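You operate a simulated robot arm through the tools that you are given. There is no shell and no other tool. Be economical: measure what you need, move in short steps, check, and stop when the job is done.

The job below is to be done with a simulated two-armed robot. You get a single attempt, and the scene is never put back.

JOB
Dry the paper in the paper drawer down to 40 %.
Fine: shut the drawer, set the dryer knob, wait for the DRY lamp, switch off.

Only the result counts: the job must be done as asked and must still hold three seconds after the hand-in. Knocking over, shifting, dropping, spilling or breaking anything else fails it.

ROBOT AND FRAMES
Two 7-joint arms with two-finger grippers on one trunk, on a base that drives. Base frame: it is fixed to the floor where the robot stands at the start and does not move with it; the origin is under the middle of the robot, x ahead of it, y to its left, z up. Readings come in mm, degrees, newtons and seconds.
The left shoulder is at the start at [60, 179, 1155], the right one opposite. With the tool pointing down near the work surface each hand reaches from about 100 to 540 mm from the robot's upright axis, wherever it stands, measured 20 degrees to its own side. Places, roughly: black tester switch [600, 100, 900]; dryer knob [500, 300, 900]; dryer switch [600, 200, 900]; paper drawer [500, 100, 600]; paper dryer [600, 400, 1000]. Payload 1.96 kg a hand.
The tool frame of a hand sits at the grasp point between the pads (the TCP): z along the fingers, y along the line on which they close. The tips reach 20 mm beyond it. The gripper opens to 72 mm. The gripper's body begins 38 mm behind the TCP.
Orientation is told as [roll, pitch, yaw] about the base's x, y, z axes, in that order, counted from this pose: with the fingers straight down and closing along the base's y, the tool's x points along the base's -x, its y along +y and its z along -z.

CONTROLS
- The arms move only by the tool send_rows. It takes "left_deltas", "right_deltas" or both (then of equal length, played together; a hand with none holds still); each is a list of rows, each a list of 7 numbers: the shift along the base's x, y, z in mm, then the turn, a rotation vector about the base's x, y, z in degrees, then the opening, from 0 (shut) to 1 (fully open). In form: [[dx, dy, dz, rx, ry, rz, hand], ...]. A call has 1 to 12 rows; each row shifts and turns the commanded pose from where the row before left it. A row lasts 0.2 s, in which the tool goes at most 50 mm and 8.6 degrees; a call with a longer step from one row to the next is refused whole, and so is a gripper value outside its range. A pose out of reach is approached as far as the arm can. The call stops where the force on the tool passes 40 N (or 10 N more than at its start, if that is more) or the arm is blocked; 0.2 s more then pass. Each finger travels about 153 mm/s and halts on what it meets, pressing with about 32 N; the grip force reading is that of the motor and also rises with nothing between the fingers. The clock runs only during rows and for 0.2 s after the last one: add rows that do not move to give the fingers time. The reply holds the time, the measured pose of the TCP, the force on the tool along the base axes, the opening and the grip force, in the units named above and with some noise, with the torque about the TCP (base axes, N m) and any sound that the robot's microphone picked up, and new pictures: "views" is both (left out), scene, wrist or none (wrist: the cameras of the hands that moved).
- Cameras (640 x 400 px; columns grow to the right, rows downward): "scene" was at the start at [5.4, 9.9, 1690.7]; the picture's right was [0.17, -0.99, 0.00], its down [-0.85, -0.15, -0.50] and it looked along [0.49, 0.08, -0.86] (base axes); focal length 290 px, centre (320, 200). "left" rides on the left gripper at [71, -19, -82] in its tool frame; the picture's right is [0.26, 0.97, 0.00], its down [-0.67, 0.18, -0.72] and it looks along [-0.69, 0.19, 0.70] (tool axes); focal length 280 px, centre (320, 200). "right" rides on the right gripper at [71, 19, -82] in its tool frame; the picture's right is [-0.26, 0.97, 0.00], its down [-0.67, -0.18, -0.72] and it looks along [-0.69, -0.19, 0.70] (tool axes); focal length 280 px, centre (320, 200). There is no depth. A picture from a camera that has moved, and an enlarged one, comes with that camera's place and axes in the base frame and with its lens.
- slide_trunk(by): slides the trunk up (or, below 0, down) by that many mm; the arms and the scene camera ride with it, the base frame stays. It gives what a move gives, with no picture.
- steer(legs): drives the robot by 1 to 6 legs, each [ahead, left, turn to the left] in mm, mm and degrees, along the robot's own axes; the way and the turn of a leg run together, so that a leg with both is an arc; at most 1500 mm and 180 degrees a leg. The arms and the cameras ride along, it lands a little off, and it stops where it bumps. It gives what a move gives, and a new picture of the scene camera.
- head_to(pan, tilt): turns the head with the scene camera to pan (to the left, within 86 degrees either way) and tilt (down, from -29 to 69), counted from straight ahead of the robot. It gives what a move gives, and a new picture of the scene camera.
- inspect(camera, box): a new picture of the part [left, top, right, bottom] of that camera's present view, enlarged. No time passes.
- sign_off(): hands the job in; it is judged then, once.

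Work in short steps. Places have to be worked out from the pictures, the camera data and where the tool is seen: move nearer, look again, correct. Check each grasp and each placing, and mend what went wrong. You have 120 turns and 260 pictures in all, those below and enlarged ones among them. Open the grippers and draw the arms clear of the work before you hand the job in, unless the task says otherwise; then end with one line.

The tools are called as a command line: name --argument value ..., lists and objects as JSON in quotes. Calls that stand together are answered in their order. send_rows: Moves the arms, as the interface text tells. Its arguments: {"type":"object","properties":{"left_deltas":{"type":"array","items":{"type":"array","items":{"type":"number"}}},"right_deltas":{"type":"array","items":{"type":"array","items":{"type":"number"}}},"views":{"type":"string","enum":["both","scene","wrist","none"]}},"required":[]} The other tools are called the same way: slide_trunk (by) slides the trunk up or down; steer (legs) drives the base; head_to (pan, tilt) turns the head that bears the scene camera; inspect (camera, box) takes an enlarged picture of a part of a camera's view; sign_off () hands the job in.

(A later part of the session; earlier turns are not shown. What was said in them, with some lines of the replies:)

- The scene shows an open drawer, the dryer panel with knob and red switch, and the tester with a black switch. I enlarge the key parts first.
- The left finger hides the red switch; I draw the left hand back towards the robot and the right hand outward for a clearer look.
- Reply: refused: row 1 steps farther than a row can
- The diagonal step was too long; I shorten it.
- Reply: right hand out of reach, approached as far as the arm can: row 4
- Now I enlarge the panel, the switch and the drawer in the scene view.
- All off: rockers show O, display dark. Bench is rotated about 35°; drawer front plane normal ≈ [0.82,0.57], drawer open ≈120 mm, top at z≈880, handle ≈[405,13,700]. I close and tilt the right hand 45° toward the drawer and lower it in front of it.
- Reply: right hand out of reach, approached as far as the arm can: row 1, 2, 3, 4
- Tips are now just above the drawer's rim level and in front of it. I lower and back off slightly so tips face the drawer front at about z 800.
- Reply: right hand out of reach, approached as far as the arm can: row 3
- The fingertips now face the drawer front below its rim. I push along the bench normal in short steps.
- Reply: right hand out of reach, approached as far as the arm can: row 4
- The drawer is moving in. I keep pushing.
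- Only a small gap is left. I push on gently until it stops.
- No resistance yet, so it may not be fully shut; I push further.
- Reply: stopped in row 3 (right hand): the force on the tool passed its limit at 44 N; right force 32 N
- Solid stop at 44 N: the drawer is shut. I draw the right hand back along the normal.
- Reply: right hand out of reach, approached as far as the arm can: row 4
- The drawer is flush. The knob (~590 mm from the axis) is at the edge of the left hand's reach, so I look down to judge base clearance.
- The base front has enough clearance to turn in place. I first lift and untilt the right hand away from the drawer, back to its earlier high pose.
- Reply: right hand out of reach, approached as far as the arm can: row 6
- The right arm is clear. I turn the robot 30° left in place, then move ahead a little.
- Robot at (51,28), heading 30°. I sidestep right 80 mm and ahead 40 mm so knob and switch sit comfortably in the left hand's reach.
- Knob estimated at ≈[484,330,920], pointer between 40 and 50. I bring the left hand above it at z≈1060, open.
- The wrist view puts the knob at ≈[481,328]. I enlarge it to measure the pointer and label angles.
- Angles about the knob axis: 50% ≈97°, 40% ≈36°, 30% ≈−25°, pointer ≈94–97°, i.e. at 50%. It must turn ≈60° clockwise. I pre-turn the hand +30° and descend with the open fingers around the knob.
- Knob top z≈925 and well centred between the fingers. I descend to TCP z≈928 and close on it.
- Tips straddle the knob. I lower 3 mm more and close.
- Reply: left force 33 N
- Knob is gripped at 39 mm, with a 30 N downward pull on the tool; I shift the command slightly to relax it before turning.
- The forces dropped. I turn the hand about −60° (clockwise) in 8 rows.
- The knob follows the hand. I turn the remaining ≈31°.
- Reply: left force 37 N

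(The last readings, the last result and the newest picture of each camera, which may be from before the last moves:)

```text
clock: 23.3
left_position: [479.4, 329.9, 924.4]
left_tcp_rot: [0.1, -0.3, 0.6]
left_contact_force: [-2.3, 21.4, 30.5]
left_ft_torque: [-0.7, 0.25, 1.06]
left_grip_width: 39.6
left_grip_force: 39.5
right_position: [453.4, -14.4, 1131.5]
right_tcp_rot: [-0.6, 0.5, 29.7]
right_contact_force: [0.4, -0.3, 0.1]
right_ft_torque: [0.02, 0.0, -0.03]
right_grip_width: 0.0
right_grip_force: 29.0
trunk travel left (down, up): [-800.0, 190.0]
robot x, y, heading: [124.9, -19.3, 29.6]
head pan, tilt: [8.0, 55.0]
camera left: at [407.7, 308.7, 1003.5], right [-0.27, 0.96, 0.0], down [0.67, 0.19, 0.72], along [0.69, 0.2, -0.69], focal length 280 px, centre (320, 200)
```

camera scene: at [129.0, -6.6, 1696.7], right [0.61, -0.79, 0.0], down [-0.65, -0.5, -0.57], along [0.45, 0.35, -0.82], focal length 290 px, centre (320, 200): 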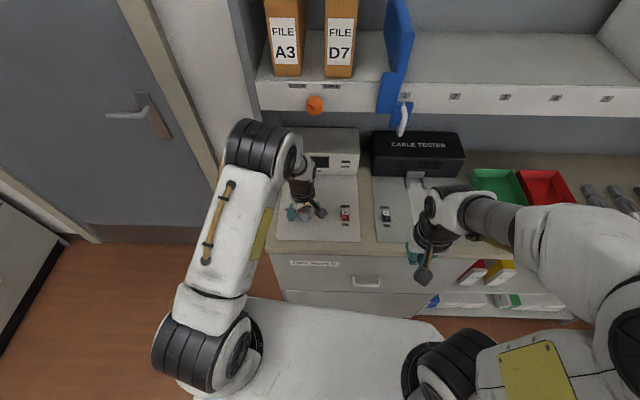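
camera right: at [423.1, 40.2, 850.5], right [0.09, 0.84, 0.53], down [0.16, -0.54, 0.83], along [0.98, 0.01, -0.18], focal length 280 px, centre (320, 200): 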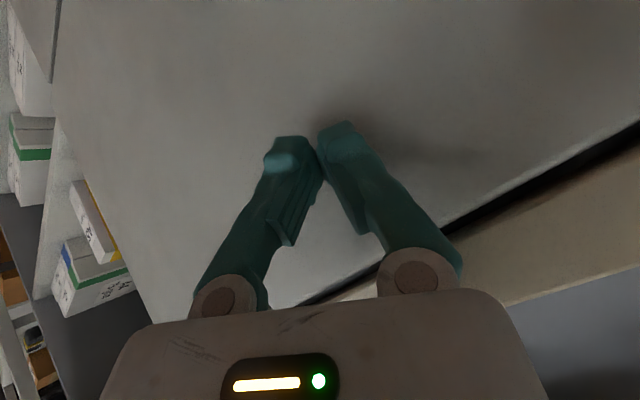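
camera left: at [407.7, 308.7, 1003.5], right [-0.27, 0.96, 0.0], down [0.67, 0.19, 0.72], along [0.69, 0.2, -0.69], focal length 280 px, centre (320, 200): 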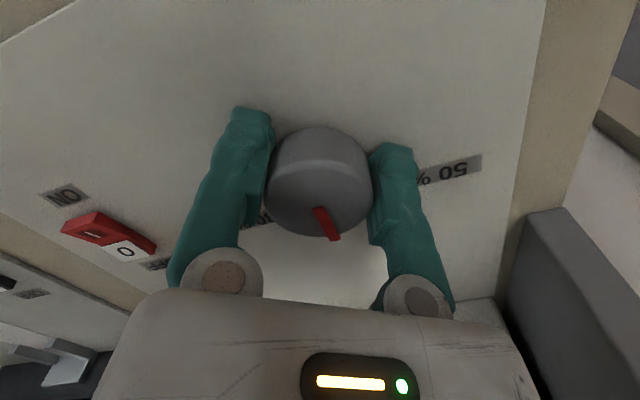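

Turned to yaw ≈0.6°. I open the fingers and rise straight up to verify the pointer.

send_rows --left_deltas '[[0, 0.5, 1.5, 0, 0, 0, 0.3], [0, 0, 0, 0, 0, 0, 1], [0, 0, 0, 0, 0, 0, 1], [0, 0, 20, 0, 0, 0, 1], [0, 0, 40, 0, 0, 3, 1], [0, 0, 40, 0, 0, 7, 1], [-10, -5, 35, 0, 0, 7, 1]]' --views "wrist"

inspect --camera "left" --box '[220, 0, 410, 119]'

```text
clock: 24.9
left_position: [471.7, 319.3, 1061.6]
left_tcp_rot: [0.1, -0.2, 17.8]
left_contact_force: [0.3, 0.1, 0.4]
left_ft_torque: [0.02, 0.01, -0.02]
left_grip_width: 72.1
left_grip_force: 0.0
right_position: [453.9, -17.4, 1131.4]
right_tcp_rot: [-0.6, 0.5, 29.7]
right_contact_force: [0.9, 0.5, 0.0]
right_ft_torque: [0.01, -0.04, 0.0]
right_grip_width: 0.0
right_grip_force: 29.8
trunk travel left (down, up): [-800.0, 190.0]
robot x, y, heading: [126.6, -21.1, 29.7]
head pan, tilt: [8.0, 55.0]
camera left: at [409.7, 277.8, 1142.0], right [-0.54, 0.84, 0.0], down [0.59, 0.38, 0.72], along [0.6, 0.39, -0.7], focal length 280 px, centre (320, 200)
```

left: 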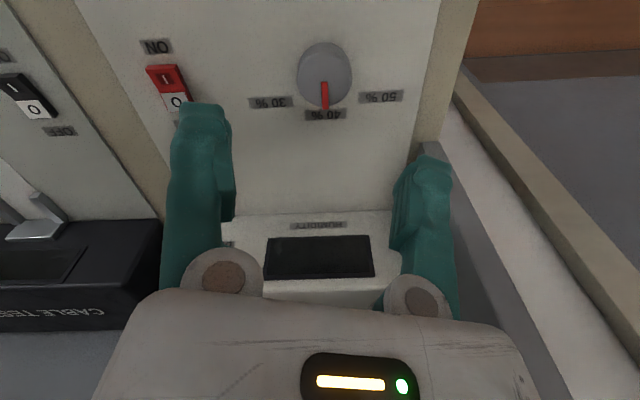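

```text
3.36 times, centred on (315, 60) of left
camera zoom: at [409.7, 277.8, 1142.0], right [-0.54, 0.84, 0.0], down [0.59, 0.38, 0.72], along [0.6, 0.39, -0.7], focal length 942 px, centre (337, 672)
```

zoom: 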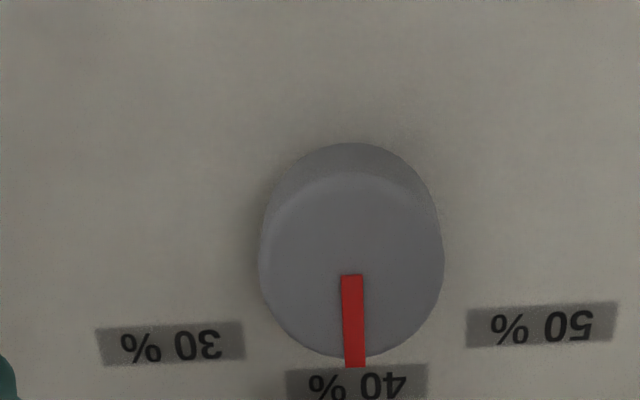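

The pointer sits exactly at 40%. Now the switch, estimated at ≈[565,231]; ON half nearer the robot, ≈[554,223]. I close the left fingers and move above it for a closer look.

send_rows --left_deltas '[[20, -24, -5, 0, 0, 5.5, 0], [20, -24, -15, 0, 0, 5.5, 0], [20, -24, -20, 0, 0, 5.5, 0], [15, -17, -20, 0, 0, 0, 0], [0, 0, 0, 0, 0, 0, 0]]'

```text
clock: 26.1
left_position: [546.2, 232.0, 1000.1]
left_tcp_rot: [0.1, -0.1, 34.3]
left_contact_force: [-1.9, 0.1, 0.9]
left_ft_torque: [-0.02, 0.03, -0.05]
left_grip_width: 0.0
left_grip_force: 29.9
right_position: [453.7, -15.7, 1132.5]
right_tcp_rot: [-0.6, 0.5, 29.8]
right_contact_force: [-0.8, -0.5, -0.3]
right_ft_torque: [-0.03, -0.02, 0.01]
right_grip_width: 0.0
right_grip_force: 29.5
trunk travel left (down, up): [-800.0, 190.0]
robot x, y, heading: [124.7, -18.2, 29.6]
head pan, tilt: [8.0, 55.0]
camera scene: at [127.8, -6.8, 1696.6], right [0.61, -0.79, 0.0], down [-0.65, -0.5, -0.57], along [0.45, 0.35, -0.82], focal length 290 px, centre (320, 200)
camera left: at [497.1, 175.9, 1080.6], right [-0.76, 0.65, 0.0], down [0.45, 0.53, 0.72], along [0.47, 0.54, -0.7], focal length 280 px, centre (320, 200)
```

scene: 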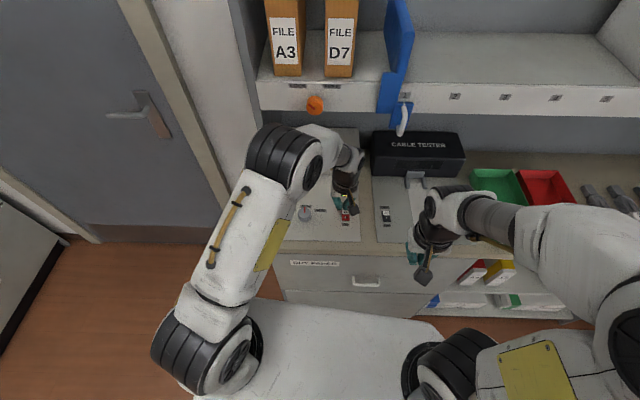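
left: 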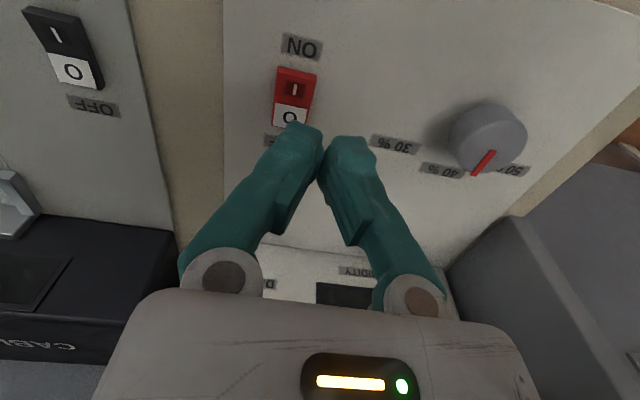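

From this view, I-half ≈[559,222], O-half ≈[573,233]. I position over the ON end [556,221] and descend to just above it.

send_rows --left_deltas '[[10, -11, -15, 0, 0, 0, 0], [0, 0, -20, 0, 0, 0, 0], [0, 0, -15, 0, 0, 0, 0]]' --views "wrist"

```text
clock: 26.9
left_position: [556.9, 223.0, 948.9]
left_tcp_rot: [0.1, -0.2, 34.2]
left_contact_force: [0.2, 0.1, -0.2]
left_ft_torque: [0.01, 0.0, 0.0]
left_grip_width: 0.1
left_grip_force: 30.4
right_position: [454.8, -15.9, 1131.1]
right_tcp_rot: [-0.5, 0.6, 29.7]
right_contact_force: [0.5, 1.0, 0.0]
right_ft_torque: [-0.01, 0.0, -0.01]
right_grip_width: 0.0
right_grip_force: 29.9
trunk travel left (down, up): [-800.0, 190.0]
robot x, y, heading: [123.9, -20.1, 29.7]
head pan, tilt: [8.0, 55.0]
camera left: at [508.2, 165.7, 1029.3], right [-0.76, 0.65, 0.0], down [0.45, 0.53, 0.72], along [0.47, 0.54, -0.7], focal length 280 px, centre (320, 200)
```

left: 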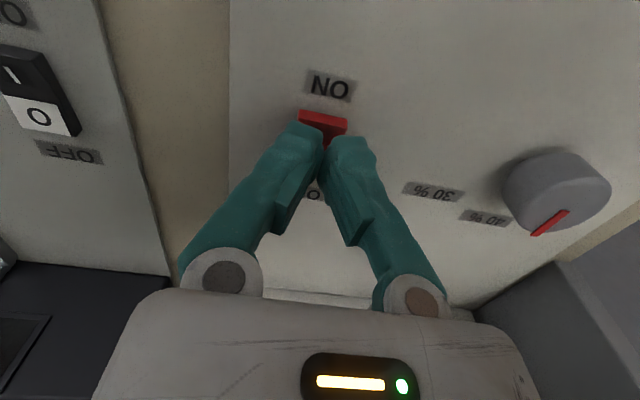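

The tips are over the ON half with its raised edge just ahead. I press down in small steps.

send_rows --left_deltas '[[-1, -1, -5, 0, 0, 0, 0], [0, 0, -4, 0, 0, 0, 0], [0, 0, -3, 0, 0, 0, 0], [0, 0, -3, 0, 0, 0, 0], [0, 0, -3, 0, 0, 0, 0], [0, 0, -3, 0, 0, 0, 0]]'

```text
clock: 28.3
left_position: [553.9, 222.3, 928.6]
left_tcp_rot: [0.1, 0.0, 34.2]
left_contact_force: [0.1, -0.6, 2.0]
left_ft_torque: [0.01, 0.02, 0.04]
left_grip_width: 0.0
left_grip_force: 29.7
right_position: [454.6, -16.0, 1131.1]
right_tcp_rot: [-0.5, 0.4, 29.7]
right_contact_force: [0.0, -0.8, -0.2]
right_ft_torque: [0.0, -0.01, 0.03]
right_grip_width: 0.0
right_grip_force: 29.4
trunk travel left (down, up): [-800.0, 190.0]
robot x, y, heading: [124.6, -18.8, 29.5]
head pan, tilt: [8.0, 55.0]
heard: click, click
camera scene: at [128.1, -7.2, 1696.7], right [0.61, -0.79, 0.0], down [-0.65, -0.5, -0.57], along [0.45, 0.35, -0.82], focal length 290 px, centre (320, 200)
camera left: at [505.2, 165.1, 1008.7], right [-0.76, 0.65, 0.0], down [0.45, 0.53, 0.72], along [0.47, 0.54, -0.7], focal length 280 px, centre (320, 200)
```

scene: 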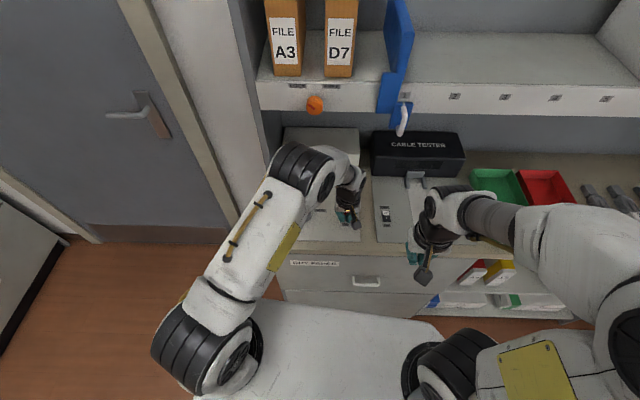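
left: 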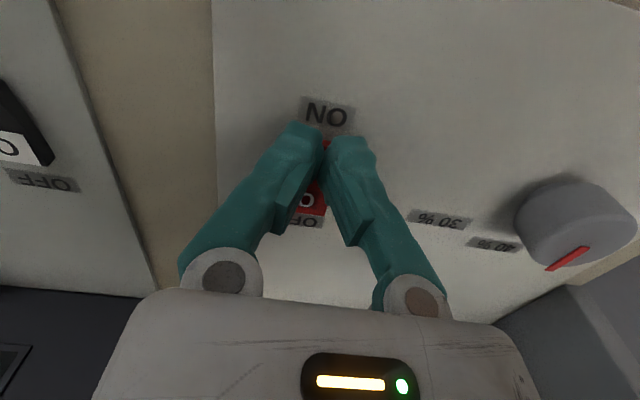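

Two clicks heard. I lift and draw back a little to see the rocker, display and lamp.

send_rows --left_deltas '[[0, 0, 25, 0, 0, 0, 0], [-16, -11, 30, 0, 0, 0, 0], [-25, -17, 20, 0, 0, 0, 0]]'

inspect --camera "scene" --box '[260, 110, 420, 250]'

```text
clock: 29.1
left_position: [513.1, 194.0, 1003.4]
left_tcp_rot: [0.0, -0.2, 34.2]
left_contact_force: [-0.5, 0.0, 0.1]
left_ft_torque: [0.03, -0.05, -0.01]
left_grip_width: 0.1
left_grip_force: 29.9
right_position: [454.3, -15.8, 1130.9]
right_tcp_rot: [-0.5, 0.5, 29.7]
right_contact_force: [-0.1, 0.2, -0.4]
right_ft_torque: [-0.01, -0.02, 0.03]
right_grip_width: 0.0
right_grip_force: 29.5
trunk travel left (down, up): [-800.0, 190.0]
robot x, y, heading: [121.2, -22.4, 29.7]
head pan, tilt: [8.0, 55.0]
camera scene: at [127.2, -8.2, 1696.6], right [0.61, -0.79, 0.0], down [-0.65, -0.5, -0.57], along [0.45, 0.35, -0.82], focal length 290 px, centre (320, 200)
camera left: at [464.9, 136.9, 1084.0], right [-0.76, 0.65, 0.0], down [0.45, 0.53, 0.72], along [0.47, 0.55, -0.7], focal length 280 px, centre (320, 200)
```

scene: 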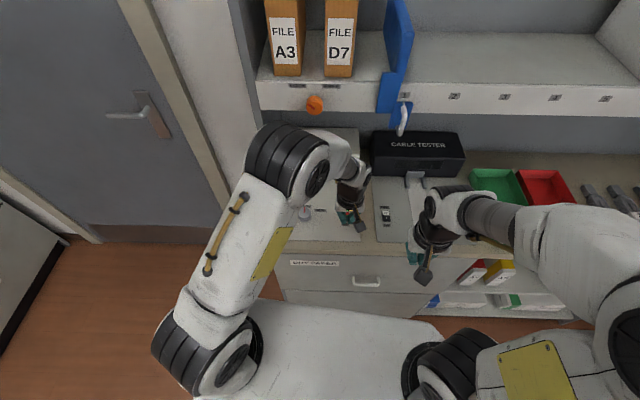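
left: 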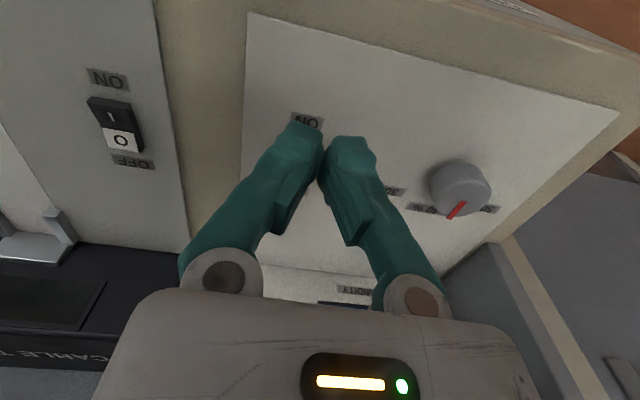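

```text
2.86 times, centred on (340, 180) of scene
camera zoom: at [127.2, -8.2, 1696.6], right [0.61, -0.79, 0.0], down [-0.65, -0.5, -0.57], along [0.45, 0.35, -0.82], focal length 828 px, centre (263, 257)
```

zoom: 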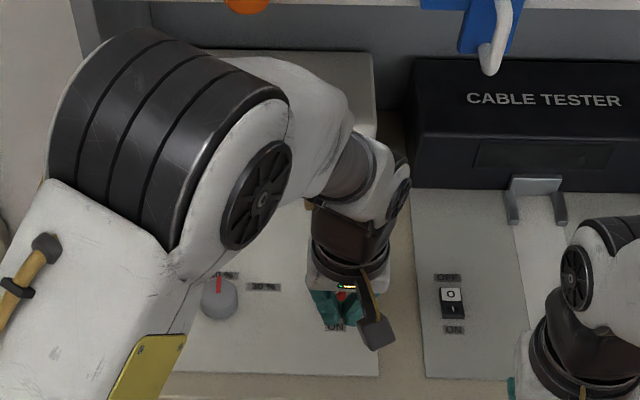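

The arm hides the dryer from the scene camera, so I move the open left hand above between knob and switch for a wrist view of display and DRY lamp.

send_rows --left_deltas '[[0, 25, 25, 0, 0, 0, 1], [0, 35, 25, 0, 0, 0, 1], [0, 25, 20, 0, 0, 0, 1]]'

```text
clock: 29.9
left_position: [514.9, 279.3, 1071.6]
left_tcp_rot: [0.1, -0.1, 34.2]
left_contact_force: [0.0, 1.1, 0.0]
left_ft_torque: [-0.01, 0.01, -0.03]
left_grip_width: 72.2
left_grip_force: 0.2
right_position: [453.8, -15.4, 1131.6]
right_tcp_rot: [-0.5, 0.6, 29.7]
right_contact_force: [-0.1, 0.8, -0.1]
right_ft_torque: [-0.01, 0.01, -0.01]
right_grip_width: 0.0
right_grip_force: 29.7
trunk travel left (down, up): [-800.0, 190.0]
robot x, y, heading: [122.2, -18.1, 29.4]
head pan, tilt: [8.0, 55.0]
camera scene: at [128.7, -6.4, 1696.6], right [0.61, -0.79, 0.0], down [-0.65, -0.5, -0.57], along [0.45, 0.35, -0.82], focal length 290 px, centre (320, 200)
camera left: at [466.6, 222.1, 1152.5], right [-0.76, 0.65, 0.0], down [0.45, 0.53, 0.72], along [0.47, 0.54, -0.7], focal length 280 px, centre (320, 200)
```

scene: 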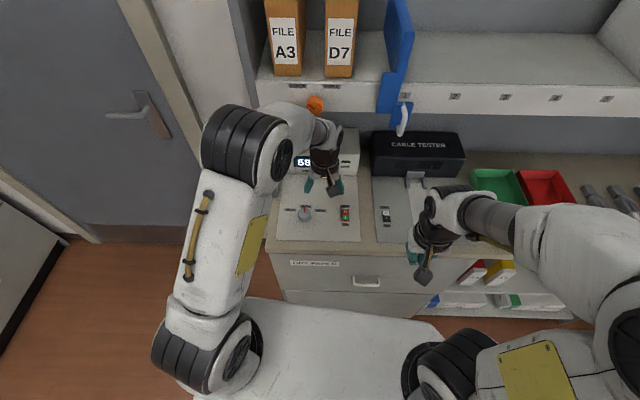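
left: 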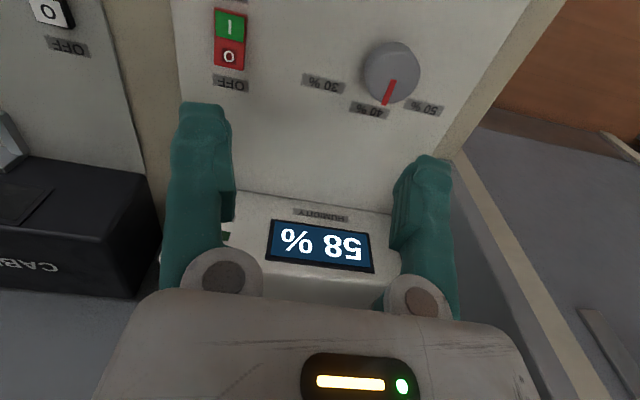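

The dryer runs: display 58%, rocker on. I wait a couple of seconds to measure the rate.

send_rows --left_deltas '[[0, 0, 0, 0, 0, 0, 1], [0, 0, 0, 0, 0, 0, 1], [0, 0, 0, 0, 0, 0, 1], [0, 0, 0, 0, 0, 0, 1], [0, 0, 0, 0, 0, 0, 1], [0, 0, 0, 0, 0, 0, 1], [0, 0, 0, 0, 0, 0, 1], [0, 0, 0, 0, 0, 0, 1], [0, 0, 0, 0, 0, 0, 1], [0, 0, 0, 0, 0, 0, 1]]' --views "wrist"

inspect --camera "scene" --box '[260, 120, 400, 230]'

```text
clock: 32.1
left_position: [514.7, 278.0, 1072.1]
left_tcp_rot: [0.2, -0.1, 34.2]
left_contact_force: [0.2, 1.0, 0.0]
left_ft_torque: [0.02, -0.02, -0.03]
left_grip_width: 72.0
left_grip_force: 0.1
right_position: [455.1, -16.3, 1131.0]
right_tcp_rot: [-0.5, 0.6, 29.7]
right_contact_force: [0.1, -0.2, -0.1]
right_ft_torque: [-0.03, -0.02, 0.01]
right_grip_width: 0.1
right_grip_force: 29.6
trunk travel left (down, up): [-800.0, 190.0]
robot x, y, heading: [125.2, -21.9, 29.8]
head pan, tilt: [8.0, 55.0]
camera left: at [466.6, 221.4, 1152.3], right [-0.76, 0.65, 0.0], down [0.45, 0.53, 0.72], along [0.47, 0.54, -0.7], focal length 280 px, centre (320, 200)
```

left: 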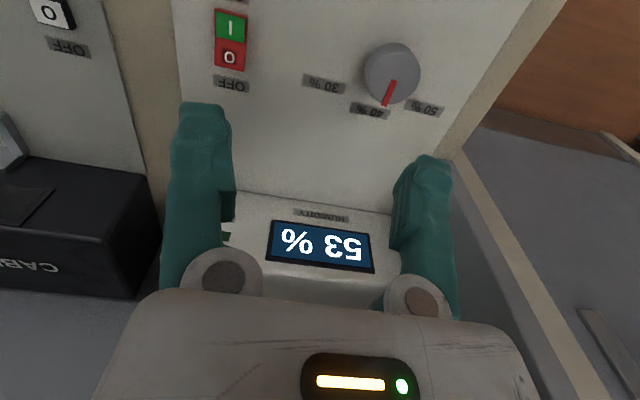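

```text
3.64 times, centred on (330, 175) of scene
camera zoom: at [128.6, -7.1, 1696.6], right [0.61, -0.79, 0.0], down [-0.65, -0.5, -0.57], along [0.45, 0.35, -0.82], focal length 1054 px, centre (284, 291)
```

zoom: 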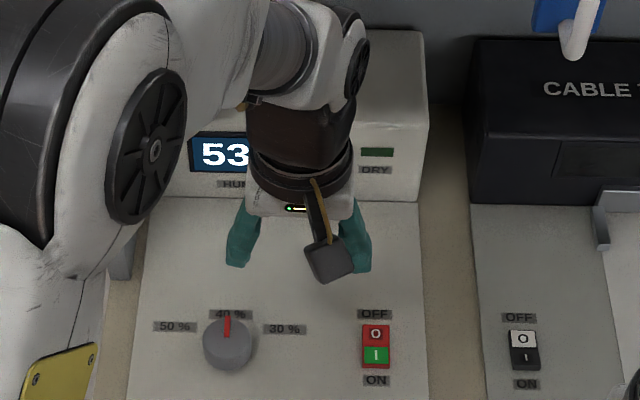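

Rate ≈2.3 %/s, lamp still dark; about 5–6 s to go. I check whether the right wrist camera can see the lamp while the left hand hovers over OFF.

inspect --camera "right" --box '[320, 0, 640, 400]'

```text
1.00 times, centred on (480, 200) of right (not enlarged: the box is as wide or as high as the picture)
camera zoom: at [383.7, -33.6, 1213.1], right [-0.25, 0.97, -0.01], down [0.68, 0.18, 0.71], along [0.69, 0.17, -0.7], focal length 280 px, centre (160, 200)
```

zoom: 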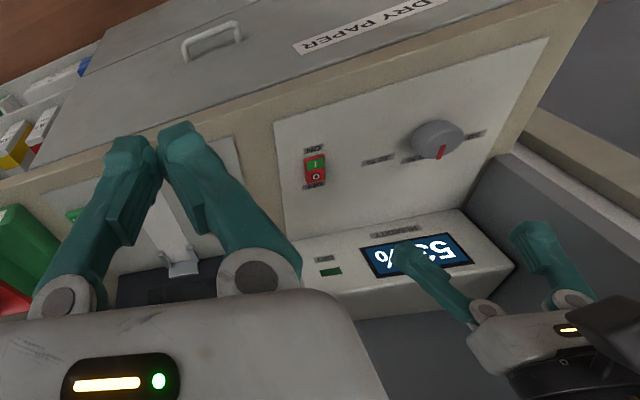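

The right wrist camera sees lamp and switch well. I close the left fingers and hover beside the OFF half at ≈[560,262,977].

send_rows --left_deltas '[[15, -5, -32, 0, 0, 0, 0], [15, -5, -32, 0, 0, 0, 0], [15, -6, -31, 0, 0, 0, 0]]' --views "wrist"

inspect --camera "right" --box '[420, 120, 640, 300]'

```text
clock: 32.9
left_position: [559.8, 263.8, 976.2]
left_tcp_rot: [0.2, -0.1, 34.2]
left_contact_force: [-0.8, -0.2, -0.2]
left_ft_torque: [-0.03, 0.05, -0.02]
left_grip_width: 0.1
left_grip_force: 29.8
right_position: [455.3, -15.7, 1130.9]
right_tcp_rot: [-0.6, 0.6, 29.7]
right_contact_force: [-0.2, 0.3, 0.5]
right_ft_torque: [-0.01, 0.0, 0.01]
right_grip_width: 0.0
right_grip_force: 29.4
trunk travel left (down, up): [-800.0, 190.0]
robot x, y, heading: [124.2, -19.0, 29.4]
head pan, tilt: [8.0, 55.0]
camera left: at [511.0, 206.8, 1057.4], right [-0.76, 0.65, 0.0], down [0.45, 0.53, 0.72], along [0.47, 0.54, -0.7], focal length 280 px, centre (320, 200)
```

left: 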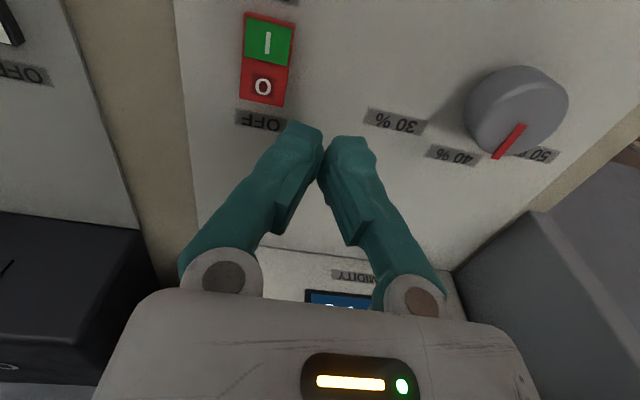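

```text
2.22 times, centred on (530, 210) of right
camera zoom: at [384.4, -33.5, 1213.0], right [-0.25, 0.97, -0.01], down [0.68, 0.18, 0.71], along [0.69, 0.17, -0.7], focal length 623 px, centre (-147, 178)
```

zoom: 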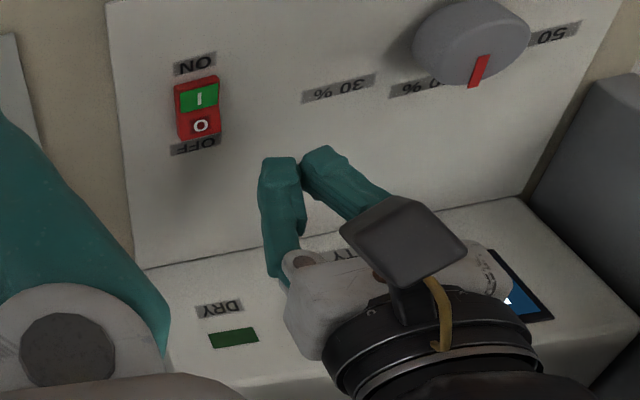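

The lamp is visible and dark; OFF half refined to ≈[576,235]. I wait most of the remaining time.

send_rows --left_deltas '[[0, 0, 0, 0, 0, 0, 0], [0, 0, 0, 0, 0, 0, 0], [0, 0, 0, 0, 0, 0, 0], [0, 0, 0, 0, 0, 0, 0], [0, 0, 0, 0, 0, 0, 0], [0, 0, 0, 0, 0, 0, 0], [0, 0, 0, 0, 0, 0, 0], [0, 0, 0, 0, 0, 0, 0], [0, 0, 0, 0, 0, 0, 0], [0, 0, 0, 0, 0, 0, 0], [0, 0, 0, 0, 0, 0, 0], [0, 0, 0, 0, 0, 0, 0]]' --views "none"

send_rows --left_deltas '[[0, 0, 0, 0, 0, 0, 0], [0, 0, 0, 0, 0, 0, 0], [0, 0, 0, 0, 0, 0, 0], [0, 0, 0, 0, 0, 0, 0]]' --views "scene"

inspect --camera "right" --box '[420, 120, 640, 300]'

inspect --camera "scene" --box '[260, 120, 400, 230]'

```text
clock: 35.5
left_position: [559.5, 263.5, 977.4]
left_tcp_rot: [0.1, -0.2, 34.1]
left_contact_force: [0.8, 0.0, 0.7]
left_ft_torque: [-0.03, 0.01, 0.0]
left_grip_width: 0.0
left_grip_force: 29.3
right_position: [455.1, -16.0, 1131.5]
right_tcp_rot: [-0.5, 0.5, 29.6]
right_contact_force: [-0.3, 0.2, 0.3]
right_ft_torque: [0.01, 0.02, -0.02]
right_grip_width: 0.0
right_grip_force: 29.4
trunk travel left (down, up): [-800.0, 190.0]
robot x, y, heading: [120.8, -19.0, 29.8]
head pan, tilt: [8.0, 55.0]
```

```text
clock: 36.5
left_position: [559.5, 264.1, 979.1]
left_tcp_rot: [0.1, -0.1, 34.2]
left_contact_force: [0.8, -0.4, 0.0]
left_ft_torque: [0.0, -0.03, 0.02]
left_grip_width: 0.0
left_grip_force: 29.5
right_position: [454.5, -17.1, 1130.0]
right_tcp_rot: [-0.5, 0.5, 29.7]
right_contact_force: [-0.1, 0.4, -0.6]
right_ft_torque: [0.01, 0.01, -0.04]
right_grip_width: 0.0
right_grip_force: 29.3
trunk travel left (down, up): [-800.0, 190.0]
robot x, y, heading: [123.0, -18.2, 29.6]
head pan, tilt: [8.0, 55.0]
camera scene: at [128.6, -7.1, 1696.6], right [0.61, -0.79, 0.0], down [-0.65, -0.5, -0.57], along [0.45, 0.35, -0.82], focal length 290 px, centre (320, 200)
```

scene: 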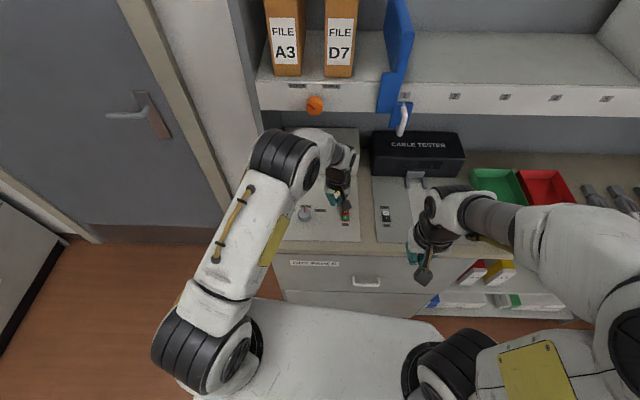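

```text
2.22 times, centred on (530, 210) of right
camera zoom: at [383.7, -33.6, 1213.1], right [-0.25, 0.97, -0.01], down [0.68, 0.18, 0.71], along [0.69, 0.17, -0.7], focal length 623 px, centre (-147, 178)
```

zoom: 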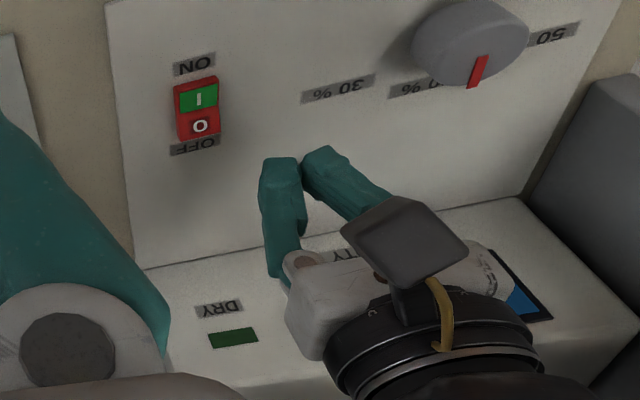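

```text
3.64 times, centred on (330, 175) of scene
camera zoom: at [128.6, -7.1, 1696.6], right [0.61, -0.79, 0.0], down [-0.65, -0.5, -0.57], along [0.45, 0.35, -0.82], focal length 1054 px, centre (284, 291)
```

zoom: 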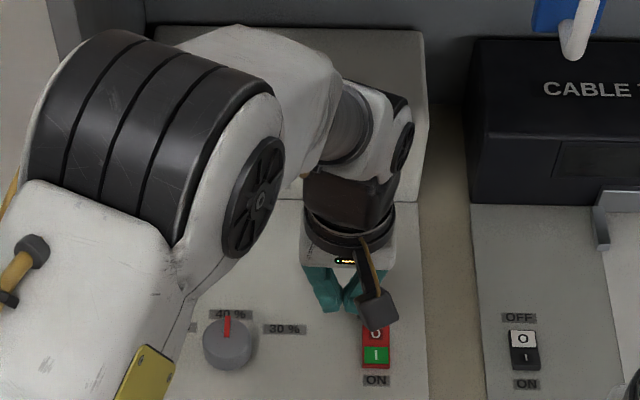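

Lamp still dark at 36.5 s. I wait in shorter bits.

send_rows --left_deltas '[[0, 0, 0, 0, 0, 0, 0], [0, 0, 0, 0, 0, 0, 0], [0, 0, 0, 0, 0, 0, 0], [0, 0, 0, 0, 0, 0, 0]]' --views "none"

inspect --camera "right" --box '[420, 120, 640, 300]'

```text
clock: 37.5
left_position: [559.2, 262.9, 977.4]
left_tcp_rot: [0.2, -0.1, 34.3]
left_contact_force: [-0.6, 0.5, -0.3]
left_ft_torque: [0.01, 0.01, 0.01]
left_grip_width: 0.0
left_grip_force: 30.3
right_position: [453.6, -15.6, 1130.8]
right_tcp_rot: [-0.6, 0.5, 29.7]
right_contact_force: [0.1, 0.3, 0.8]
right_ft_torque: [0.02, -0.01, 0.04]
right_grip_width: 0.1
right_grip_force: 29.3
trunk travel left (down, up): [-800.0, 190.0]
robot x, y, heading: [124.6, -20.6, 29.5]
head pan, tilt: [8.0, 55.0]
```

```text
2.22 times, centred on (530, 210) of right
camera zoom: at [383.7, -33.6, 1213.1], right [-0.25, 0.97, -0.01], down [0.68, 0.18, 0.71], along [0.69, 0.17, -0.7], focal length 623 px, centre (-147, 178)
```

zoom: 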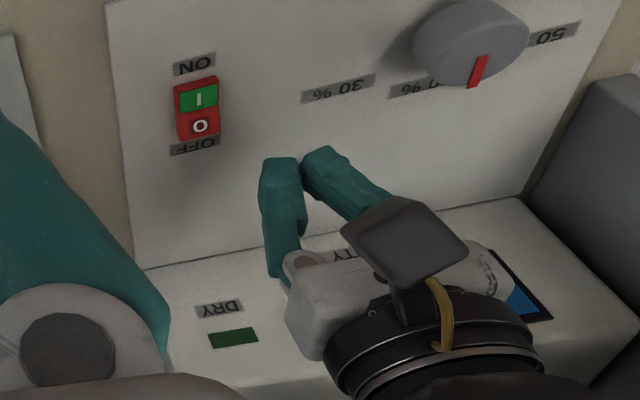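

Still dark; a bit more.

send_rows --left_deltas '[[0, 0, 0, 0, 0, 0, 0], [0, 0, 0, 0, 0, 0, 0], [0, 0, 0, 0, 0, 0, 0]]' --views "none"

inspect --camera "right" --box '[420, 120, 640, 300]'

```text
clock: 38.3
left_position: [559.7, 263.3, 976.1]
left_tcp_rot: [0.2, 0.0, 34.2]
left_contact_force: [-0.2, -0.5, 0.2]
left_ft_torque: [0.02, 0.0, 0.02]
left_grip_width: 0.0
left_grip_force: 29.7
right_position: [454.8, -17.2, 1130.9]
right_tcp_rot: [-0.6, 0.6, 29.7]
right_contact_force: [-0.5, 0.5, 0.0]
right_ft_torque: [0.01, 0.03, -0.03]
right_grip_width: 0.1
right_grip_force: 29.5
trunk travel left (down, up): [-800.0, 190.0]
robot x, y, heading: [124.7, -20.2, 29.7]
head pan, tilt: [8.0, 55.0]
```

```text
2.22 times, centred on (530, 210) of right
camera zoom: at [383.7, -33.6, 1213.1], right [-0.25, 0.97, -0.01], down [0.68, 0.18, 0.71], along [0.69, 0.17, -0.7], focal length 623 px, centre (-147, 178)
```

zoom: 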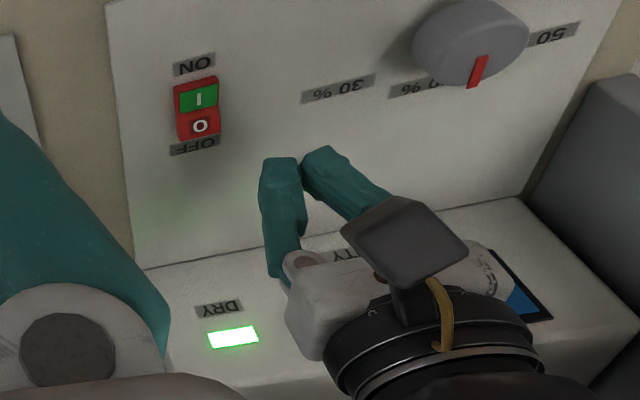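

The DRY lamp is lit. I press the OFF half at once.

send_rows --left_deltas '[[17, -28, -15, 0, 0, 0, 0], [0, 0, -22, 0, 0, 0, 0], [0, 0, -5, 0, 0, 0, 0], [0, 0, -4, 0, 0, 0, 0], [0, 0, -3, 0, 0, 0, 0]]' --views "wrist"

```text
clock: 39.5
left_position: [577.7, 233.3, 929.4]
left_tcp_rot: [0.0, -0.2, 34.2]
left_contact_force: [2.6, 1.6, 4.1]
left_ft_torque: [-0.04, -0.01, 0.0]
left_grip_width: 0.0
left_grip_force: 29.4
right_position: [454.6, -16.7, 1130.8]
right_tcp_rot: [-0.6, 0.6, 29.8]
right_contact_force: [-0.2, -1.0, -0.4]
right_ft_torque: [0.0, 0.02, -0.01]
right_grip_width: 0.2
right_grip_force: 29.9
trunk travel left (down, up): [-800.0, 190.0]
robot x, y, heading: [125.2, -17.8, 29.7]
head pan, tilt: [8.0, 55.0]
heard: click, click
camera left: at [527.6, 177.1, 1009.5], right [-0.76, 0.65, 0.0], down [0.45, 0.53, 0.72], along [0.47, 0.54, -0.7], focal length 280 px, centre (320, 200)
```

left: 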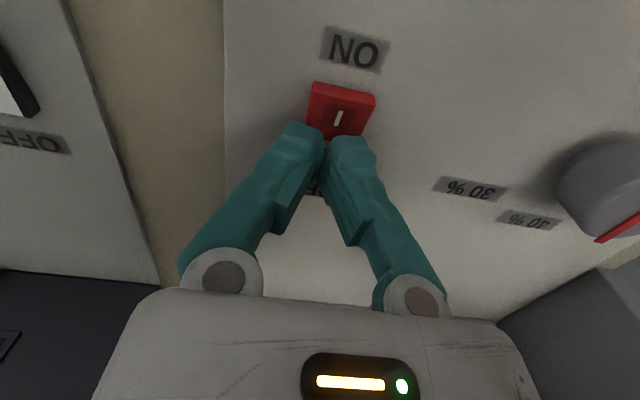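

Clicks heard and the I-half is dark red again: switched off. I lift the left hand straight up, then back toward the robot, opening it clear of the work.

send_rows --left_deltas '[[0, 0, 25, 0, 0, 0, 0], [0, 0, 40, 0, 0, 0, 0], [-25, 10, 35, 0, 0, 0, 1], [-40, 20, 15, 0, 0, 0, 1], [-40, 20, 10, 0, 0, 0, 1], [-40, 20, 5, 0, 0, 0, 1], [-40, 20, 0, 0, 0, 0, 1], [-40, 20, 0, 0, 0, 0, 1]]' --right_deltas '[[0, 0, 0, 0, 0, 0, 0], [0, 0, 0, 0, 0, 0, 0], [0, 0, 0, 0, 0, 0, 1], [0, 0, 0, 0, 0, 0, 1], [0, 0, 0, 0, 0, 0, 1], [0, 0, 0, 0, 0, 0, 1], [0, 0, 0, 0, 0, 0, 1], [0, 0, 0, 0, 0, 0, 1]]' --views "scene"

inspect --camera "scene" --box '[240, 110, 420, 300]'

```text
clock: 41.3
left_position: [345.8, 346.9, 1059.5]
left_tcp_rot: [0.1, -0.1, 34.2]
left_contact_force: [-0.3, -0.3, -0.3]
left_ft_torque: [0.03, 0.0, 0.0]
left_grip_width: 71.9
left_grip_force: 0.0
right_position: [453.2, -16.7, 1131.2]
right_tcp_rot: [-0.6, 0.5, 29.6]
right_contact_force: [-0.8, -0.9, -0.1]
right_ft_torque: [-0.01, -0.02, -0.01]
right_grip_width: 72.1
right_grip_force: 0.0
trunk travel left (down, up): [-800.0, 190.0]
robot x, y, heading: [119.5, -15.9, 29.7]
head pan, tilt: [8.0, 55.0]
camera scene: at [126.7, -6.4, 1696.6], right [0.61, -0.79, 0.0], down [-0.65, -0.5, -0.57], along [0.45, 0.35, -0.82], focal length 290 px, centre (320, 200)
```

scene: 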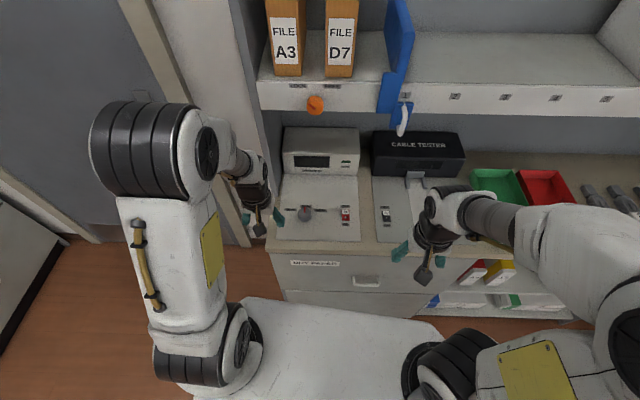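

```text
2.11 times, centred on (330, 205) of scene
camera zoom: at [126.7, -6.4, 1696.6], right [0.61, -0.79, 0.0], down [-0.65, -0.5, -0.57], along [0.45, 0.35, -0.82], focal length 610 px, centre (299, 190)
```

zoom: 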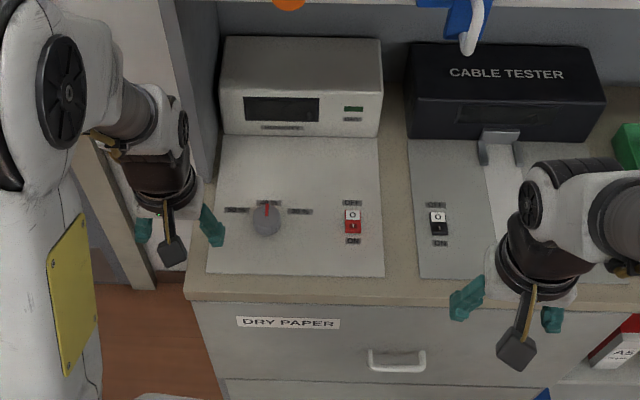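

The dryer is off with its display dark, the knob is at 40%, the drawer is shut, and both hands are open and clear. I hand in.

sign_off

```text
The job is handed in.
```

I shut the paper drawer, set the dryer knob to 40 % and ran the dryer until the DRY lamp lit, then switched it off about a second later. I couldn't read the display at that moment (the last value I saw was 53 %), so the lamp is the only sign that it reached 40 %.
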